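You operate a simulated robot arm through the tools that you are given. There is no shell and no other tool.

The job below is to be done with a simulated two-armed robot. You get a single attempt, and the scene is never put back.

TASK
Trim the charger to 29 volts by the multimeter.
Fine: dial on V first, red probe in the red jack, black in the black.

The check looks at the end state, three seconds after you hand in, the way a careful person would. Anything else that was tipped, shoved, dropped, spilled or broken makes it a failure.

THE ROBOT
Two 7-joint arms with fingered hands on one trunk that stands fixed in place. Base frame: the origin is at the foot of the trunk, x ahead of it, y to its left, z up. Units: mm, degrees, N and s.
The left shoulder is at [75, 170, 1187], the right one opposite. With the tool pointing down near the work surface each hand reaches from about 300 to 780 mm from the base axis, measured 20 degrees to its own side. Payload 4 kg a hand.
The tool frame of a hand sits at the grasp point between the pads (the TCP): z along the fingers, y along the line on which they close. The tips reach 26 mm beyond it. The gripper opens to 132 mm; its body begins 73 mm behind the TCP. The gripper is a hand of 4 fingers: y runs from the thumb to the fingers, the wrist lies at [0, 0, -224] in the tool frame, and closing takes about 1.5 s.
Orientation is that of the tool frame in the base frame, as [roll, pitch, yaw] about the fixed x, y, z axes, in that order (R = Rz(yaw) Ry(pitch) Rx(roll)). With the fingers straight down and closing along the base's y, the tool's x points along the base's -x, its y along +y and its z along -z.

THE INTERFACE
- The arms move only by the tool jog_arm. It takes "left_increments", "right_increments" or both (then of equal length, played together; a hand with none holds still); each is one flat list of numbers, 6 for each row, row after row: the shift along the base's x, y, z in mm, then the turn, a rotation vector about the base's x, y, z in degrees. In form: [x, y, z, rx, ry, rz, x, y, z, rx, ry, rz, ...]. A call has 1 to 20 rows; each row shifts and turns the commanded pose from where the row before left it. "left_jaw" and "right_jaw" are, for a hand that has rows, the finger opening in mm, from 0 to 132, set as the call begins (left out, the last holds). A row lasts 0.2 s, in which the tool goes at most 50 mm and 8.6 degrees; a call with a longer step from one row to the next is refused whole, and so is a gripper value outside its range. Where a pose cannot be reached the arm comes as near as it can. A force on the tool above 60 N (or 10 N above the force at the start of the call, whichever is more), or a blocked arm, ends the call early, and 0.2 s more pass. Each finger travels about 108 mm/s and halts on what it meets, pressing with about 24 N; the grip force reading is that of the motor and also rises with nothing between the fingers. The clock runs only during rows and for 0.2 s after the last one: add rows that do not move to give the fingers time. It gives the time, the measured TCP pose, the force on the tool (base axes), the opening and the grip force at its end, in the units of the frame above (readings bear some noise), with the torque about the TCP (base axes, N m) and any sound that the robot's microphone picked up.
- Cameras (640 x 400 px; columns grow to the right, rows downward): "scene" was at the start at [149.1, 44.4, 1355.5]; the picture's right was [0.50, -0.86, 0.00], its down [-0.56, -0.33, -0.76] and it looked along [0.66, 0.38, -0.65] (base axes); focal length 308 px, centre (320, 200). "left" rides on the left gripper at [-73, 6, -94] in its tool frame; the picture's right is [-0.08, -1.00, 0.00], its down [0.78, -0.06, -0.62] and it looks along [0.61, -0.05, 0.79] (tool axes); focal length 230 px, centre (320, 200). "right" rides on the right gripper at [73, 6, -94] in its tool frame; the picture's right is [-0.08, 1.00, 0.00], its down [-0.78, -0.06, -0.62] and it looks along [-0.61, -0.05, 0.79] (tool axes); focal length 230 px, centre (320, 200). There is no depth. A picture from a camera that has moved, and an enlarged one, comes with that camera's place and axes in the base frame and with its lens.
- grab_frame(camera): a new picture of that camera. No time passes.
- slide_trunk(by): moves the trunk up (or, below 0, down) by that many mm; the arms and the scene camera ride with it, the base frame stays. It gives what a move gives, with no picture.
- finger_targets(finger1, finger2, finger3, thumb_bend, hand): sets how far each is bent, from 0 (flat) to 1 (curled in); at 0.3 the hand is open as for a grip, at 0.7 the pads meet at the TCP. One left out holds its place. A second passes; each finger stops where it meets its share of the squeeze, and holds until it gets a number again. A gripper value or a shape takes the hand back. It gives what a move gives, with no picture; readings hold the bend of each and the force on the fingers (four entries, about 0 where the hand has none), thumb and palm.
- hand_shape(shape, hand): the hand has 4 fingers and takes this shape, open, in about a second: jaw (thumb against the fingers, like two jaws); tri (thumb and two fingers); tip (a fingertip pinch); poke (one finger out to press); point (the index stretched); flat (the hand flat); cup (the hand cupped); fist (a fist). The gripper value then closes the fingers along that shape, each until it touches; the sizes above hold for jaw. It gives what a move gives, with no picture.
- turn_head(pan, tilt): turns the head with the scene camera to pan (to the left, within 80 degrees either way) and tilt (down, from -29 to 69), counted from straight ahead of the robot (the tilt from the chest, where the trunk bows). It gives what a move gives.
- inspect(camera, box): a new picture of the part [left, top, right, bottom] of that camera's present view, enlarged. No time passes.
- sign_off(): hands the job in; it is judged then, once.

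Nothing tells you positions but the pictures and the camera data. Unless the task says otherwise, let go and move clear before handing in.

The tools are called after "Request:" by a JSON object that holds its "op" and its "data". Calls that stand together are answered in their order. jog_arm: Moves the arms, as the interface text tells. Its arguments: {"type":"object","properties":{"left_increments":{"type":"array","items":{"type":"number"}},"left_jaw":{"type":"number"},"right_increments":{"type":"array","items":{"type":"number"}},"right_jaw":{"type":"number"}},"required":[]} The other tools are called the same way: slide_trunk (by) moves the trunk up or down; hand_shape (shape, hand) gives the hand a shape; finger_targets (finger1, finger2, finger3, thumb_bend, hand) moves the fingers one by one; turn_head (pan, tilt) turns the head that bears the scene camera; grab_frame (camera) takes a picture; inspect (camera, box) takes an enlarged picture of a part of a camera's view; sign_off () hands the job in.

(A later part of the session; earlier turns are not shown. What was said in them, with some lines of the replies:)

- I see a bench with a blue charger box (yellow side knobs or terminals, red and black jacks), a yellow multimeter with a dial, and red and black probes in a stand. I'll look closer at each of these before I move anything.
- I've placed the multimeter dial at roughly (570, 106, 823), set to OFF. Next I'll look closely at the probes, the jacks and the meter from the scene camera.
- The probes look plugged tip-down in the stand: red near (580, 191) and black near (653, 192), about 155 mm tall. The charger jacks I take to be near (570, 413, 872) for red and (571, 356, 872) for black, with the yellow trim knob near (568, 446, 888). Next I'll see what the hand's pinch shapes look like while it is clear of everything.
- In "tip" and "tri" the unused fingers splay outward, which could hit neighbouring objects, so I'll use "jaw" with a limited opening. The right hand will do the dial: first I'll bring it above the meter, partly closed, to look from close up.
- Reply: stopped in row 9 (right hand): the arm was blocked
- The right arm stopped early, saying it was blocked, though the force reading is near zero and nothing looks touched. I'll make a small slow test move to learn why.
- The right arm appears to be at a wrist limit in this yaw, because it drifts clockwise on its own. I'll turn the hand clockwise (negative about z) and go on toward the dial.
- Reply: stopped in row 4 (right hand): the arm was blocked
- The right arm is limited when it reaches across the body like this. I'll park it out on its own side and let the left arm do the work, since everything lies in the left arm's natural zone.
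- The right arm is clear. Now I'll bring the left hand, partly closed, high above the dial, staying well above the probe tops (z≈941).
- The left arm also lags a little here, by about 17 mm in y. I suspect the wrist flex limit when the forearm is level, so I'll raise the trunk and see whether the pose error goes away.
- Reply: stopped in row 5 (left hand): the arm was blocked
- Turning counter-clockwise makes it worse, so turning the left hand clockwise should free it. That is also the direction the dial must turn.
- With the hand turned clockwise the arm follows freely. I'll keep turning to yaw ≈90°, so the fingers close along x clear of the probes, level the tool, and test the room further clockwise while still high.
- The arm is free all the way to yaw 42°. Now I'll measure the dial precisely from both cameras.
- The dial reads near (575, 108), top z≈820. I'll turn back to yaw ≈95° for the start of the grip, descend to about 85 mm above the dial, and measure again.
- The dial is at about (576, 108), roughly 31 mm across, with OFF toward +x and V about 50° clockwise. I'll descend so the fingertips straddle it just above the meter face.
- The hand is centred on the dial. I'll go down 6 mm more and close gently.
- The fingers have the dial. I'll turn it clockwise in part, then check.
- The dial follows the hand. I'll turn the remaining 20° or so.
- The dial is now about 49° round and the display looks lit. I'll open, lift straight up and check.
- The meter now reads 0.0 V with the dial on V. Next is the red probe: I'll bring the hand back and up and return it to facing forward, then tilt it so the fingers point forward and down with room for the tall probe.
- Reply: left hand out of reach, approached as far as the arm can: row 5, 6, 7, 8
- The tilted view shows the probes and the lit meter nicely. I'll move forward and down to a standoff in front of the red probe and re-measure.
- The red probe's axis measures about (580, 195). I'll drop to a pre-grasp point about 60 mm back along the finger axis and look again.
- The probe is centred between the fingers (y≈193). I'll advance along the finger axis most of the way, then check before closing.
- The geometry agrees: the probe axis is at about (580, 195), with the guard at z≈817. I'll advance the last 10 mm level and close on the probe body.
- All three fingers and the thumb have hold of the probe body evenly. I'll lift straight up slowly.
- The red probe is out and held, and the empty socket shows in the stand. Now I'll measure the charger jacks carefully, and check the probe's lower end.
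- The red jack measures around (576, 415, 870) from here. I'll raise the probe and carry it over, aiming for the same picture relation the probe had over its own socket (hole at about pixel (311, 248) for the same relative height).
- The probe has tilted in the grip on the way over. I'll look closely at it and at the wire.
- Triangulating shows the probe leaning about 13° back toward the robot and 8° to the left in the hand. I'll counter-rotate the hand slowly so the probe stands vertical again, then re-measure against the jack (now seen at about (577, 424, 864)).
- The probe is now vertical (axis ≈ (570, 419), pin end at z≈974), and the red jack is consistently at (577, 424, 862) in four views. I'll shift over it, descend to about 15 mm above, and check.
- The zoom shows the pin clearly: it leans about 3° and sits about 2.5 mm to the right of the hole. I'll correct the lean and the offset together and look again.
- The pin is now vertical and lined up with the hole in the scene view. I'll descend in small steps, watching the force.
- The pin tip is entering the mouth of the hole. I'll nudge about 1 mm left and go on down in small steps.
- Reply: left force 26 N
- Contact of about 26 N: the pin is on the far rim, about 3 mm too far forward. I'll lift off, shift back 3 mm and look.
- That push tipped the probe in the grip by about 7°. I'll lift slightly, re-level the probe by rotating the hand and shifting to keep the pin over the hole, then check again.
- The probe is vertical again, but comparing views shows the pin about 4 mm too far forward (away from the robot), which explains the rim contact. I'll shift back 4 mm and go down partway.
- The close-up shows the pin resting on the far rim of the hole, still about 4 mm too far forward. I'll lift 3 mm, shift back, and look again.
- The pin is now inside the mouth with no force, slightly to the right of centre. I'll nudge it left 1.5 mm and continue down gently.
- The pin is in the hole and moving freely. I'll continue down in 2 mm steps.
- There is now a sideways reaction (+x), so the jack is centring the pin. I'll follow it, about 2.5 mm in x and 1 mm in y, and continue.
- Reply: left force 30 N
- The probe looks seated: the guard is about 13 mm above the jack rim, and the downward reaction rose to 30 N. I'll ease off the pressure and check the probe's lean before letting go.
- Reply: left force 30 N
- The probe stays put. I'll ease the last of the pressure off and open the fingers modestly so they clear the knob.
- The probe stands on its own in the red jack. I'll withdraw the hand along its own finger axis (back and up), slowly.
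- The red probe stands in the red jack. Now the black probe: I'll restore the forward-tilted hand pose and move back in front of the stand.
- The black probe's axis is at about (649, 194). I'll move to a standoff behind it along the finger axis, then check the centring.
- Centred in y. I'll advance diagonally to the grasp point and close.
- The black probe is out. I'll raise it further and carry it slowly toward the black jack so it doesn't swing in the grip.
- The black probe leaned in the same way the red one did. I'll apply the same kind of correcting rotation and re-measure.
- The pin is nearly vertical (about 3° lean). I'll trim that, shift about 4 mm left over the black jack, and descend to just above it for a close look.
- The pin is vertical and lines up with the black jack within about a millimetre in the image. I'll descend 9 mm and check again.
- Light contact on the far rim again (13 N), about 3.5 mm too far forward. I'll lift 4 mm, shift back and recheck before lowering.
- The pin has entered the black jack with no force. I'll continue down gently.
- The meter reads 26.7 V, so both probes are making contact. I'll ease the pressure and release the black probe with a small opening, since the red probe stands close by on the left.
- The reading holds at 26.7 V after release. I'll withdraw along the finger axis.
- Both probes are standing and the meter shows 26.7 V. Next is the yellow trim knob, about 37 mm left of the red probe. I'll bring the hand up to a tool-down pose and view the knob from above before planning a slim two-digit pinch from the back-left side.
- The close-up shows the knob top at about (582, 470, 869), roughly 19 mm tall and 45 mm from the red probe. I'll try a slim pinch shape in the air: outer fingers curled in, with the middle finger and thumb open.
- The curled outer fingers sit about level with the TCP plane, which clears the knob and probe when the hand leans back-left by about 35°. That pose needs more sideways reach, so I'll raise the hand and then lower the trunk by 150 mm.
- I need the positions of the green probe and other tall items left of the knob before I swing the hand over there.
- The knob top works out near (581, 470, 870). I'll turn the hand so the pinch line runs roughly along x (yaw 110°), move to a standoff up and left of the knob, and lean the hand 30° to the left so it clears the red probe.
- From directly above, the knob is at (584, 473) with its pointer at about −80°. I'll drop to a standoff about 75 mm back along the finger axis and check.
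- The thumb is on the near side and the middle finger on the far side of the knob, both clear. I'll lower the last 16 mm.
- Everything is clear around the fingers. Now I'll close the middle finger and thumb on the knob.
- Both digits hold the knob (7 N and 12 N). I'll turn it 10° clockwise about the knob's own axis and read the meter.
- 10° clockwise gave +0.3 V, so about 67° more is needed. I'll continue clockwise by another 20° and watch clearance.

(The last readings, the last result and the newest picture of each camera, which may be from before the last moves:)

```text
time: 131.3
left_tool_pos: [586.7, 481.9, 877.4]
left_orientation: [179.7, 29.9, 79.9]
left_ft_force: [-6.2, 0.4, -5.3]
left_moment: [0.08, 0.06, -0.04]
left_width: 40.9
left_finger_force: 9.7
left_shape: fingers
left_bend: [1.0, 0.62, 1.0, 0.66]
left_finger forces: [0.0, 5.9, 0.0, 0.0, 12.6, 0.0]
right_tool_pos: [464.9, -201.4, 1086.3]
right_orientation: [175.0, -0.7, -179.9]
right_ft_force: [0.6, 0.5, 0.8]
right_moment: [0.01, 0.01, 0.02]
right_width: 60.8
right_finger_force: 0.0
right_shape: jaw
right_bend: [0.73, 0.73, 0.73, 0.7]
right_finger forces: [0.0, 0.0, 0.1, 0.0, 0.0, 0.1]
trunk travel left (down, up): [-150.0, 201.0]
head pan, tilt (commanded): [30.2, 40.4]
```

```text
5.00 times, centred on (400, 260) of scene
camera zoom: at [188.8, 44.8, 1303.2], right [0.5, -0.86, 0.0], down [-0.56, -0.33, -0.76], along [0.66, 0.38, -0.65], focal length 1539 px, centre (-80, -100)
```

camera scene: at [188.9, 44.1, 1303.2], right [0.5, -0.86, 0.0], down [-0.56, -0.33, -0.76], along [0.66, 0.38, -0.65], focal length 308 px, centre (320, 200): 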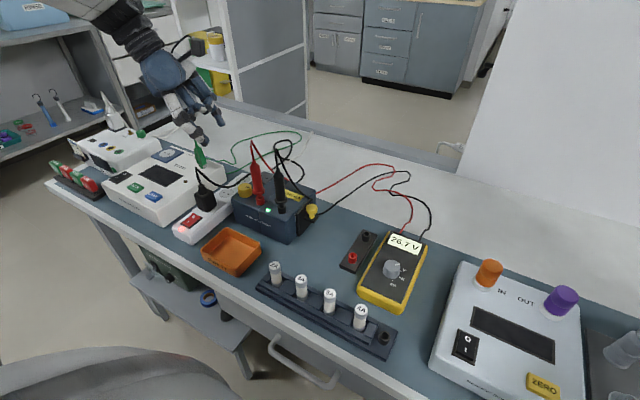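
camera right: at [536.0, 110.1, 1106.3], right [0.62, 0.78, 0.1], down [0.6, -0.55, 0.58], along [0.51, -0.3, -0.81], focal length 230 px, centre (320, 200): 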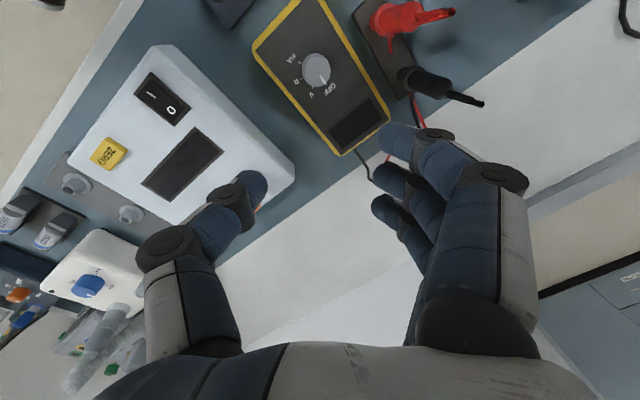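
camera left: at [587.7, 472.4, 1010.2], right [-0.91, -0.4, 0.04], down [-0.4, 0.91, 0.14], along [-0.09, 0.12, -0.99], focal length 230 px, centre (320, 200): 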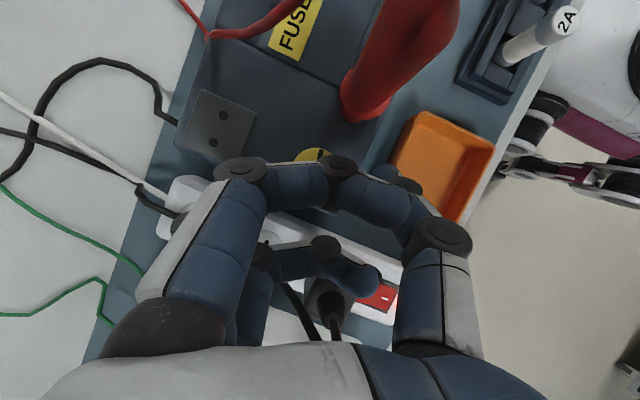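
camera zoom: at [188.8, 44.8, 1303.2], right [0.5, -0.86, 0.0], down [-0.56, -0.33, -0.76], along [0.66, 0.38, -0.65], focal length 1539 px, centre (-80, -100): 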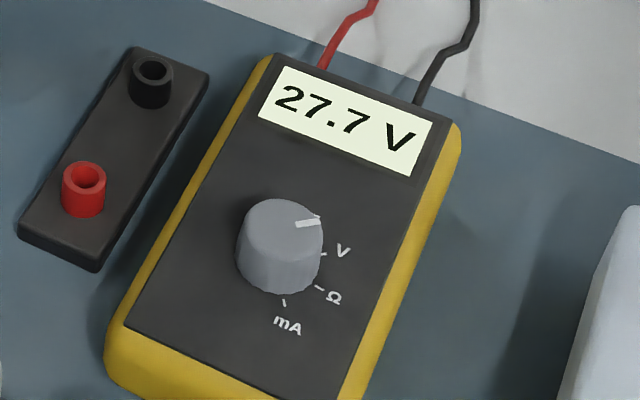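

27.7 V now, at about 0.035 V per degree, so roughly 37° to go. The arm tracks well; I'll continue 15° clockwise.

Request:
{"op": "jog_arm", "data": {"left_increments": [0.75, -0.2, 0, 0, 0, -5, 0.73, -0.27, 0, 0, 0, -5, 0.7, -0.33, 0, 0, 0, -5, 0, 0, 0, 0, 0, 0, 0, 0, 0, 0, 0, 0]}}

Request:
{"op": "inspect", "data": {"camera": "scene", "box": [215, 135, 295, 215]}}

Request:
{"op": "inspect", "data": {"camera": "scene", "box": [370, 220, 430, 300]}}

```text
time: 132.5
left_tool_pos: [587.3, 481.3, 877.6]
left_orientation: [179.7, 29.8, 64.8]
left_ft_force: [-4.5, 4.1, -1.3]
left_moment: [0.08, 0.12, 0.0]
left_width: 40.8
left_finger_force: 9.5
left_shape: fingers
left_bend: [1.0, 0.62, 1.0, 0.66]
left_finger forces: [0.0, 5.9, 0.0, 0.1, 13.3, 0.0]
right_tool_pos: [465.1, -201.1, 1085.6]
right_orientation: [175.0, -0.7, -179.9]
right_ft_force: [-0.3, 0.2, 0.1]
right_moment: [-0.02, 0.0, 0.02]
right_width: 60.6
right_finger_force: 0.0
right_shape: jaw
right_bend: [0.73, 0.73, 0.73, 0.7]
right_finger forces: [0.0, 0.0, 0.1, 0.0, 0.0, 0.0]
trunk travel left (down, up): [-150.0, 201.0]
head pan, tilt (commanded): [30.2, 40.4]
```

```text
5.00 times, centred on (255, 175) of scene
camera zoom: at [188.5, 45.0, 1303.3], right [0.5, -0.86, 0.0], down [-0.56, -0.33, -0.76], along [0.66, 0.38, -0.65], focal length 1539 px, centre (645, 325)
```

zoom: 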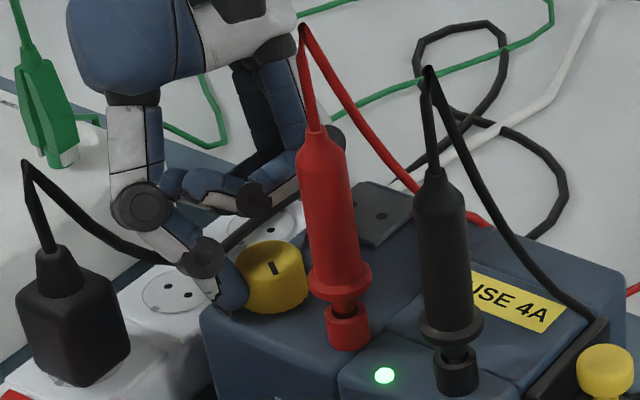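

```text
5.00 times, centred on (400, 260) of scene
camera zoom: at [188.5, 45.0, 1303.3], right [0.5, -0.86, 0.0], down [-0.56, -0.33, -0.76], along [0.66, 0.38, -0.65], focal length 1539 px, centre (-80, -100)
```

zoom: 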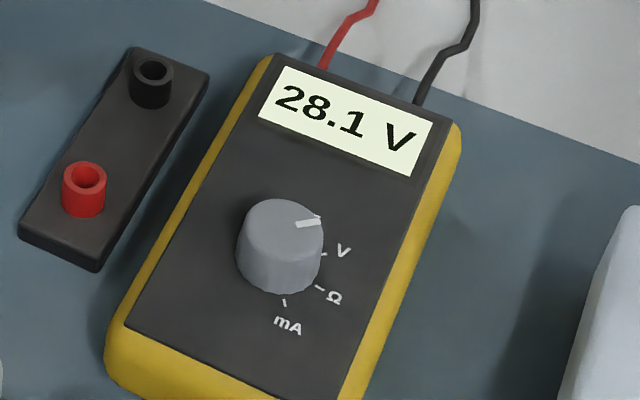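

28.1 V. To stay well clear of the mains lead on the thumb side, I'll let go, rotate the open hand back 35° around the knob, and regrip.

Request:
{"op": "finger_targets", "data": {"hand": "left", "finger2": 0.53, "thumb_bend": 0.53}}

Request:
{"op": "jog_arm", "data": {"left_increments": [-0.7, 0.33, 0, 0, 0, 5, -0.73, 0.27, 0, 0, 0, 5, -0.75, 0.2, 0, 0, 0, 5, -0.77, 0.14, 0, 0, 0, 5, -0.78, 0.08, 0, 0, 0, 5, -0.78, 0, 0, 0, 0, 5, -0.78, -0.06, 0, 0, 0, 5, 0, 0, 0, 0, 0, 0]}}

Request:
{"op": "inspect", "data": {"camera": "scene", "box": [215, 135, 295, 215]}}

Request:
{"op": "inspect", "data": {"camera": "scene", "box": [370, 220, 430, 300]}}

```text
time: 133.5
left_tool_pos: [588.5, 480.9, 876.9]
left_orientation: [179.9, 29.8, 64.8]
left_ft_force: [-0.5, 0.6, 1.0]
left_moment: [0.05, -0.04, 0.04]
left_width: 45.8
left_finger_force: 0.1
left_shape: fingers
left_bend: [1.0, 0.53, 1.0, 0.53]
left_finger forces: [0.0, 0.1, 0.1, 0.0, 0.0, 0.0]
right_tool_pos: [465.7, -201.5, 1084.9]
right_orientation: [174.8, -0.7, -179.9]
right_ft_force: [0.2, 0.0, -0.1]
right_moment: [0.02, -0.03, 0.0]
right_width: 61.0
right_finger_force: 0.1
right_shape: jaw
right_bend: [0.73, 0.73, 0.73, 0.7]
right_finger forces: [0.0, 0.0, 0.0, 0.0, 0.1, 0.0]
trunk travel left (down, up): [-150.0, 201.0]
head pan, tilt (commanded): [30.2, 40.4]
```

```text
time: 135.3
left_tool_pos: [581.9, 482.9, 878.5]
left_orientation: [179.8, 29.8, 100.0]
left_ft_force: [1.0, -0.2, 0.9]
left_moment: [0.02, -0.01, 0.02]
left_width: 45.9
left_finger_force: 0.0
left_shape: fingers
left_bend: [1.0, 0.53, 1.0, 0.53]
left_finger forces: [0.0, 0.0, 0.0, 0.0, 0.1, 0.0]
right_tool_pos: [466.0, -203.0, 1085.7]
right_orientation: [174.9, -0.7, -179.9]
right_ft_force: [0.1, 0.5, 0.9]
right_moment: [-0.01, -0.03, -0.01]
right_width: 60.6
right_finger_force: 0.0
right_shape: jaw
right_bend: [0.73, 0.73, 0.73, 0.7]
right_finger forces: [0.1, 0.1, 0.0, 0.1, 0.0, 0.0]
trunk travel left (down, up): [-150.0, 201.0]
head pan, tilt (commanded): [30.2, 40.4]
```

```text
5.00 times, centred on (255, 175) of scene
camera zoom: at [189.2, 44.5, 1303.1], right [0.5, -0.86, 0.0], down [-0.56, -0.33, -0.76], along [0.66, 0.38, -0.65], focal length 1539 px, centre (645, 325)
```

zoom: 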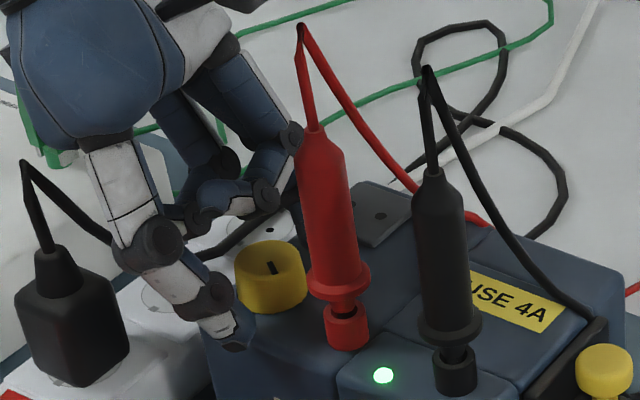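

```text
5.00 times, centred on (400, 260) of scene
camera zoom: at [189.2, 44.5, 1303.1], right [0.5, -0.86, 0.0], down [-0.56, -0.33, -0.76], along [0.66, 0.38, -0.65], focal length 1539 px, centre (-80, -100)
```

zoom: 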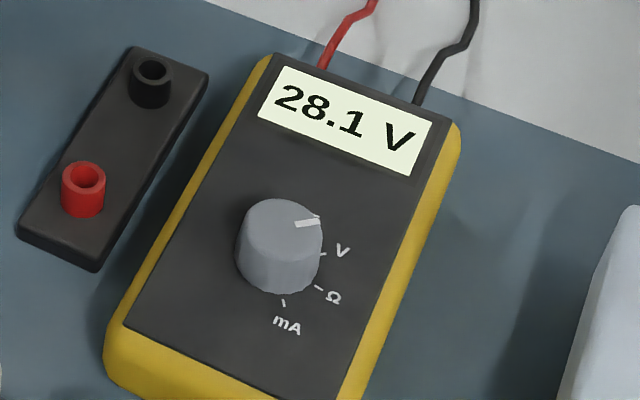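

The setting stayed at 28.1 V. I'll regrip and turn another 20°.

Request:
{"op": "finger_targets", "data": {"hand": "left", "finger2": 0.72, "thumb_bend": 0.72}}

Request:
{"op": "jog_arm", "data": {"left_increments": [0.78, 0.06, 0, 0, 0, -5, 0.78, 0, 0, 0, 0, -5, 0.78, -0.08, 0, 0, 0, -5, 0.77, -0.14, 0, 0, 0, -5, 0, 0, 0, 0, 0, 0, 0, 0, 0, 0, 0, 0]}}

Request:
{"op": "inspect", "data": {"camera": "scene", "box": [370, 220, 430, 300]}}

Request:
{"op": "inspect", "data": {"camera": "scene", "box": [215, 135, 295, 215]}}

```text
time: 136.3
left_tool_pos: [583.4, 482.1, 878.7]
left_orientation: [179.8, 29.7, 99.8]
left_ft_force: [-4.4, -4.8, -3.8]
left_moment: [-0.04, 0.04, -0.04]
left_width: 40.8
left_finger_force: 9.1
left_shape: fingers
left_bend: [1.0, 0.61, 1.0, 0.66]
left_finger forces: [0.0, 6.9, 0.0, 0.0, 11.8, 0.2]
right_tool_pos: [465.4, -201.3, 1086.9]
right_orientation: [174.9, -0.7, -179.9]
right_ft_force: [-0.3, -0.6, -0.3]
right_moment: [0.01, 0.02, -0.01]
right_width: 60.8
right_finger_force: 0.1
right_shape: jaw
right_bend: [0.73, 0.73, 0.73, 0.7]
right_finger forces: [0.0, 0.0, 0.1, 0.0, 0.0, 0.0]
trunk travel left (down, up): [-150.0, 201.0]
head pan, tilt (commanded): [30.2, 40.4]
```

```text
time: 137.7
left_tool_pos: [585.5, 480.7, 877.4]
left_orientation: [179.7, 29.8, 79.8]
left_ft_force: [-7.3, 2.3, 1.1]
left_moment: [0.01, 0.13, -0.05]
left_width: 40.8
left_finger_force: 9.7
left_shape: fingers
left_bend: [1.0, 0.62, 1.0, 0.66]
left_finger forces: [0.0, 6.3, 0.0, 0.1, 13.1, 0.0]
right_tool_pos: [464.6, -201.4, 1085.5]
right_orientation: [174.9, -0.7, -179.9]
right_ft_force: [0.4, -0.2, -0.1]
right_moment: [0.0, 0.0, 0.0]
right_width: 61.0
right_finger_force: 0.1
right_shape: jaw
right_bend: [0.73, 0.73, 0.73, 0.7]
right_finger forces: [0.0, 0.1, 0.1, 0.1, 0.1, 0.1]
trunk travel left (down, up): [-150.0, 201.0]
head pan, tilt (commanded): [30.2, 40.4]
```

```text
5.00 times, centred on (400, 260) of scene
camera zoom: at [188.2, 44.6, 1303.3], right [0.5, -0.86, 0.0], down [-0.56, -0.33, -0.76], along [0.66, 0.38, -0.65], focal length 1539 px, centre (-80, -100)
```

zoom: 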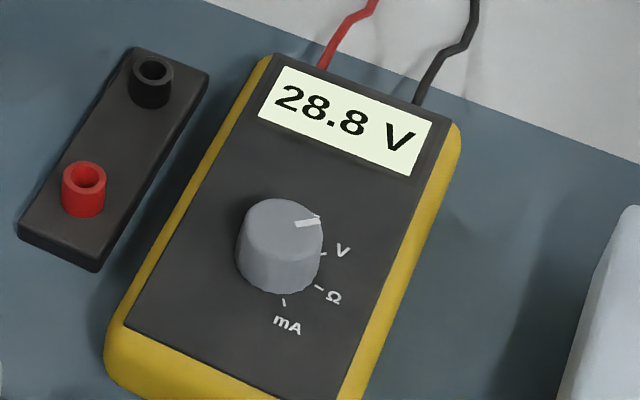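

```text
5.00 times, centred on (255, 175) of scene
camera zoom: at [188.2, 44.6, 1303.3], right [0.5, -0.86, 0.0], down [-0.56, -0.33, -0.76], along [0.66, 0.38, -0.65], focal length 1539 px, centre (645, 325)
```

zoom: 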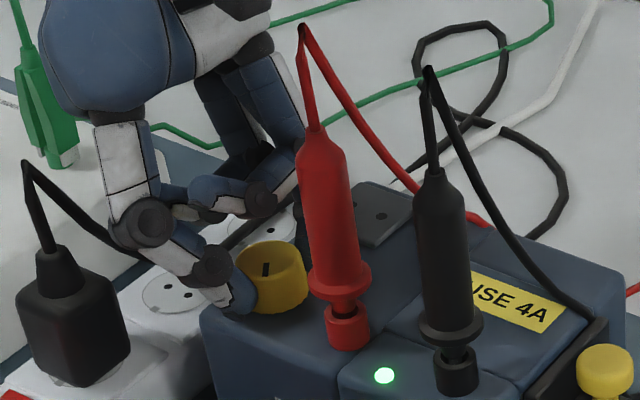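

28.8 V. I need about 5–6° more, so I'll turn 5° and read.

Request:
{"op": "jog_arm", "data": {"left_increments": [0.4, -0.1, 0, 0, 0, -2.5, 0.38, -0.12, 0, 0, 0, -2.5, 0, 0, 0, 0, 0, 0, 0, 0, 0, 0, 0, 0]}}

Request:
{"op": "inspect", "data": {"camera": "scene", "box": [370, 220, 430, 300]}}

```text
time: 138.7
left_tool_pos: [586.4, 481.6, 878.0]
left_orientation: [179.8, 29.9, 74.9]
left_ft_force: [-6.9, 0.2, -1.6]
left_moment: [0.01, 0.13, -0.04]
left_width: 40.5
left_finger_force: 10.0
left_shape: fingers
left_bend: [1.0, 0.62, 1.0, 0.66]
left_finger forces: [0.0, 6.3, 0.0, 0.0, 13.4, 0.0]
right_tool_pos: [465.4, -201.6, 1086.5]
right_orientation: [174.8, -0.7, -179.8]
right_ft_force: [-0.7, 0.5, 0.4]
right_moment: [0.03, 0.01, -0.04]
right_width: 60.8
right_finger_force: 0.1
right_shape: jaw
right_bend: [0.73, 0.73, 0.73, 0.7]
right_finger forces: [0.0, 0.0, 0.0, 0.0, 0.0, 0.0]
trunk travel left (down, up): [-150.0, 201.0]
head pan, tilt (commanded): [30.2, 40.4]
```

```text
5.00 times, centred on (400, 260) of scene
camera zoom: at [188.4, 44.5, 1303.3], right [0.5, -0.86, 0.0], down [-0.56, -0.33, -0.76], along [0.66, 0.38, -0.65], focal length 1539 px, centre (-80, -100)
```

zoom: 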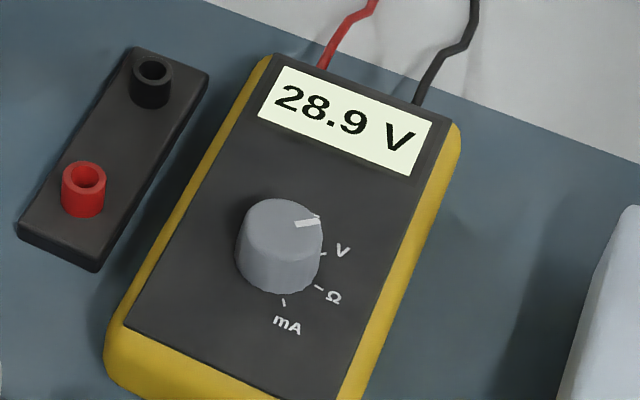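

Request:
{"op": "jog_arm", "data": {"left_increments": [0.3, -0.1, 0, 0, 0, -2, 0, 0, 0, 0, 0, 0, 0, 0, 0, 0, 0, 0]}}

Request:
{"op": "inspect", "data": {"camera": "scene", "box": [385, 225, 425, 255]}}

```text
time: 139.5
left_tool_pos: [586.2, 480.6, 877.9]
left_orientation: [179.7, 29.8, 72.8]
left_ft_force: [-7.5, 0.0, -1.5]
left_moment: [0.0, 0.12, -0.04]
left_width: 41.0
left_finger_force: 9.2
left_shape: fingers
left_bend: [1.0, 0.62, 1.0, 0.66]
left_finger forces: [0.0, 6.0, 0.1, 0.0, 13.7, 0.1]
right_tool_pos: [466.4, -201.2, 1085.8]
right_orientation: [174.9, -0.6, -179.9]
right_ft_force: [-0.6, -1.2, -0.2]
right_moment: [0.0, -0.02, 0.0]
right_width: 60.4
right_finger_force: 0.0
right_shape: jaw
right_bend: [0.73, 0.73, 0.73, 0.7]
right_finger forces: [0.0, 0.0, 0.0, 0.1, 0.0, 0.1]
trunk travel left (down, up): [-150.0, 201.0]
head pan, tilt (commanded): [30.2, 40.4]
```

```text
13.33 times, centred on (405, 240) of scene
camera zoom: at [188.4, 44.7, 1303.3], right [0.5, -0.86, 0.0], down [-0.56, -0.33, -0.76], along [0.66, 0.38, -0.65], focal length 4104 px, centre (-813, -333)
```

zoom: 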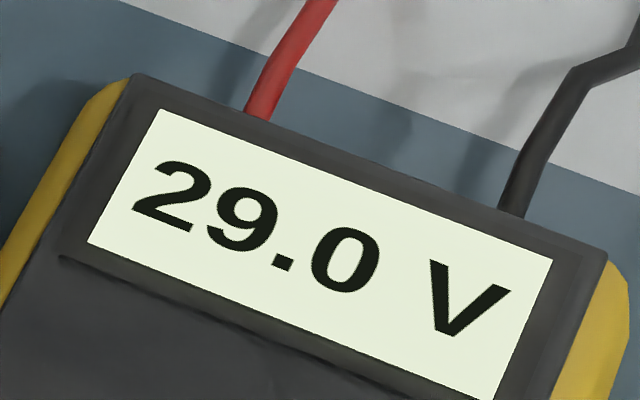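

29.0 V, and from the step sizes it should be near the middle of that reading. I'll release gently and confirm it holds.

Request:
{"op": "finger_targets", "data": {"hand": "left", "finger2": 0.53, "thumb_bend": 0.53}}

Request:
{"op": "inspect", "data": {"camera": "scene", "box": [385, 225, 425, 255]}}

Request:
{"op": "inspect", "data": {"camera": "scene", "box": [205, 120, 305, 215]}}

```text
time: 140.5
left_tool_pos: [586.5, 482.0, 878.3]
left_orientation: [179.8, 29.9, 72.9]
left_ft_force: [0.2, -1.0, 0.0]
left_moment: [-0.01, 0.02, -0.01]
left_width: 45.9
left_finger_force: 0.1
left_shape: fingers
left_bend: [1.0, 0.53, 1.0, 0.53]
left_finger forces: [0.1, 0.1, 0.0, 0.0, 0.0, 0.0]
right_tool_pos: [465.8, -201.8, 1087.1]
right_orientation: [174.9, -0.8, -179.9]
right_ft_force: [0.2, 0.0, 0.2]
right_moment: [-0.02, 0.0, -0.04]
right_width: 60.6
right_finger_force: 0.0
right_shape: jaw
right_bend: [0.73, 0.73, 0.73, 0.7]
right_finger forces: [0.1, 0.0, 0.1, 0.0, 0.0, 0.0]
trunk travel left (down, up): [-150.0, 201.0]
head pan, tilt (commanded): [30.2, 40.4]
```

```text
13.33 times, centred on (405, 240) of scene
camera zoom: at [189.0, 44.4, 1303.2], right [0.5, -0.86, 0.0], down [-0.56, -0.33, -0.76], along [0.66, 0.38, -0.65], focal length 4104 px, centre (-813, -333)
```

zoom: 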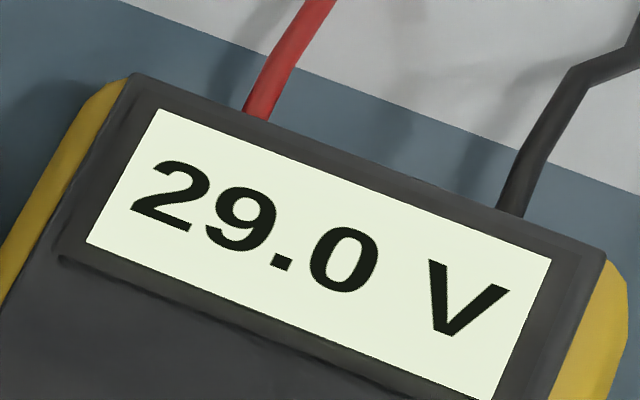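

```text
4.21 times, centred on (255, 168) of scene
camera zoom: at [189.0, 44.4, 1303.2], right [0.5, -0.86, 0.0], down [-0.56, -0.33, -0.76], along [0.66, 0.38, -0.65], focal length 1296 px, centre (594, 337)
```

zoom: 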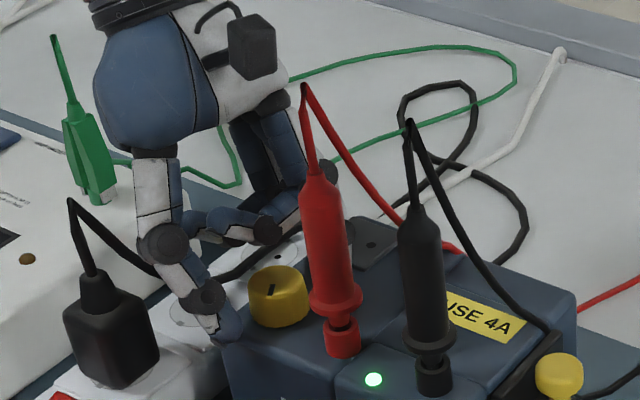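

It holds at 29.0 V with the fingers off. I'll lift the hand straight up and clear.

Request:
{"op": "jog_arm", "data": {"left_increments": [0, 0, 6, 0, 0, 0, 0, 0, 12, 0, 0, 0, 0, 0, 15, 0, 0, 0, 0, 0, 18, 0, 0, 0, 0, 0, 20, 0, 0, 0, 0, 0, 20, 0, 0, 0, 0, 0, 20, 0, 0, 0, 0, 0, 20, 0, 0, 0, 0, 0, 20, 0, 0, 0, 0, 0, 0, 0, 0, 0]}}

Request:
{"op": "grab_frame", "data": {"camera": "scene"}}

Request:
{"op": "inspect", "data": {"camera": "scene", "box": [385, 225, 425, 255]}}

```text
time: 142.7
left_tool_pos: [587.0, 483.0, 1030.2]
left_orientation: [179.8, 29.8, 72.9]
left_ft_force: [-0.3, 0.4, 0.1]
left_moment: [-0.01, 0.03, -0.01]
left_width: 45.7
left_finger_force: 0.1
left_shape: fingers
left_bend: [1.0, 0.53, 1.0, 0.53]
left_finger forces: [0.1, 0.0, 0.0, 0.0, 0.0, 0.1]
right_tool_pos: [465.3, -202.1, 1085.2]
right_orientation: [174.9, -0.7, -179.9]
right_ft_force: [0.6, -0.1, -0.5]
right_moment: [-0.01, 0.0, 0.0]
right_width: 60.6
right_finger_force: 0.1
right_shape: jaw
right_bend: [0.73, 0.73, 0.73, 0.7]
right_finger forces: [0.0, 0.0, 0.0, 0.0, 0.0, 0.1]
trunk travel left (down, up): [-150.0, 201.0]
head pan, tilt (commanded): [30.2, 40.4]
```

```text
taken
camera scene: at [189.2, 44.5, 1303.1], right [0.5, -0.86, 0.0], down [-0.56, -0.33, -0.76], along [0.66, 0.38, -0.65], focal length 308 px, centre (320, 200)
```

scene: 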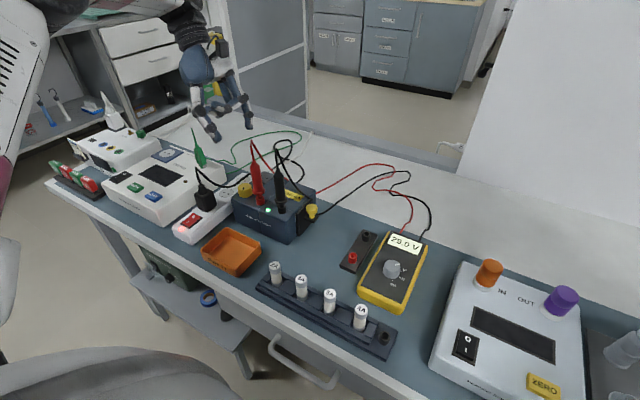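

```text
13.33 times, centred on (405, 240) of scene
camera zoom: at [189.2, 44.5, 1303.1], right [0.5, -0.86, 0.0], down [-0.56, -0.33, -0.76], along [0.66, 0.38, -0.65], focal length 4104 px, centre (-813, -333)
```

zoom: 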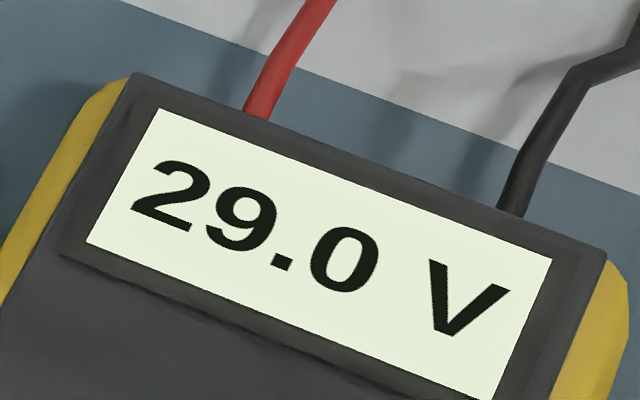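

The reading stays at 29.0 V. I'll move the hand well clear and check the whole bench once more.

Request:
{"op": "jog_arm", "data": {"left_increments": [0, 2, 20, 0, 0, 0, 0, 2, 20, 0, 0, 0, 0, 2, 20, 0, 0, 0, 0, 2, 15, 0, 0, 0, -15, 3, 0, 0, 0, 0, -15, 3, 0, 0, 0, 0, -15, 3, 0, 0, 0, 0, -15, 3, 0, 0, 0, 0, -15, 0, 0, 0, 0, 0, -15, 0, 0, 0, 0, 0, -15, 0, 0, 0, 0, 0, 0, 0, 0, 0, 0, 0]}}

Request:
{"op": "grab_frame", "data": {"camera": "scene"}}

Request:
{"op": "inspect", "data": {"camera": "scene", "box": [160, 120, 330, 260]}}

Request:
{"op": "inspect", "data": {"camera": "scene", "box": [320, 200, 460, 360]}}

```text
time: 145.3
left_tool_pos: [482.9, 503.7, 1102.9]
left_orientation: [179.8, 29.8, 72.9]
left_ft_force: [-0.5, 0.0, 0.5]
left_moment: [-0.02, 0.05, 0.02]
left_width: 45.7
left_finger_force: 0.1
left_shape: fingers
left_bend: [1.0, 0.53, 1.0, 0.53]
left_finger forces: [0.0, 0.0, 0.0, 0.0, 0.0, 0.0]
right_tool_pos: [466.6, -202.3, 1085.1]
right_orientation: [174.9, -0.8, -179.8]
right_ft_force: [0.8, -0.1, -0.8]
right_moment: [0.01, 0.03, 0.01]
right_width: 60.8
right_finger_force: 0.1
right_shape: jaw
right_bend: [0.73, 0.73, 0.73, 0.7]
right_finger forces: [0.0, 0.1, 0.0, 0.1, 0.0, 0.1]
trunk travel left (down, up): [-150.0, 201.0]
head pan, tilt (commanded): [30.2, 40.4]
```

```text
taken
camera scene: at [189.3, 44.5, 1303.1], right [0.5, -0.86, 0.0], down [-0.56, -0.33, -0.76], along [0.66, 0.38, -0.65], focal length 308 px, centre (320, 200)
```

scene: 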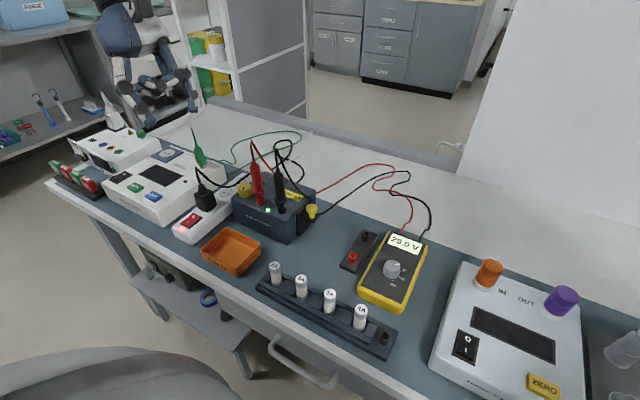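

```text
2.86 times, centred on (245, 190) of scene
camera zoom: at [189.3, 44.5, 1303.1], right [0.5, -0.86, 0.0], down [-0.56, -0.33, -0.76], along [0.66, 0.38, -0.65], focal length 879 px, centre (534, 229)
```

zoom: 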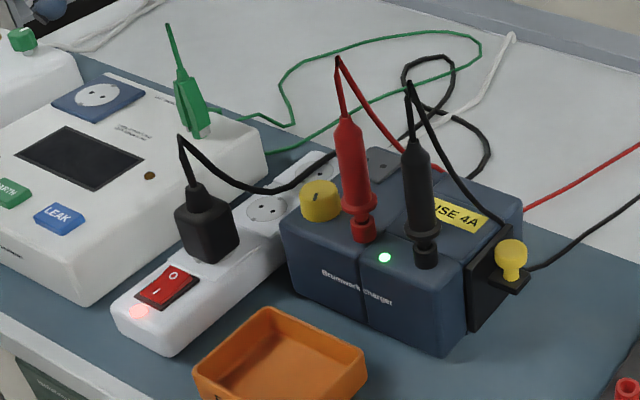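

```text
2.50 times, centred on (390, 280) of scene
camera zoom: at [189.3, 44.5, 1303.1], right [0.5, -0.86, 0.0], down [-0.56, -0.33, -0.76], along [0.66, 0.38, -0.65], focal length 770 px, centre (145, 0)
```

zoom: 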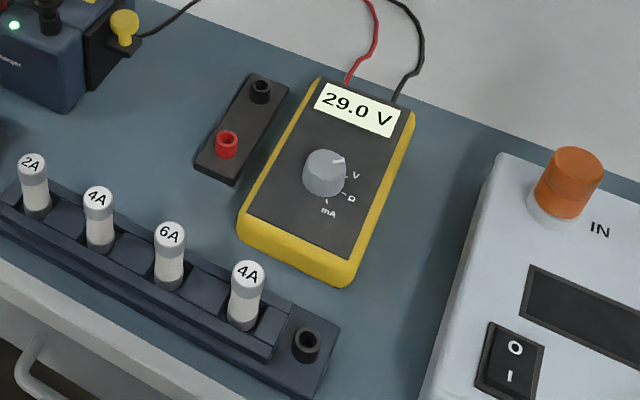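

The meter reads 29.0 V with the dial on V. The red probe is in the red jack and the black probe in the black one, the other items look undisturbed, and both hands are empty and clear. I'm handing in.

Request:
{"op": "sign_off", "data": {}}

```text
The job is handed in.
```

The charger is trimmed to 29.0 V on the multimeter, up from 26.7 V when the probes first went in. The reading held after I let go of the knob and moved the hands clear, and I've handed the job in.

- **Meter:** I turned the dial from OFF to V before touching the probes.
- **Probes:** The red probe is in the red jack and the black in the black, and I left both plugged in. Each one lightly touched the jack rim before it went in.
- **Bench:** In the last pictures nothing else on the bench looked tipped, moved or damaged.
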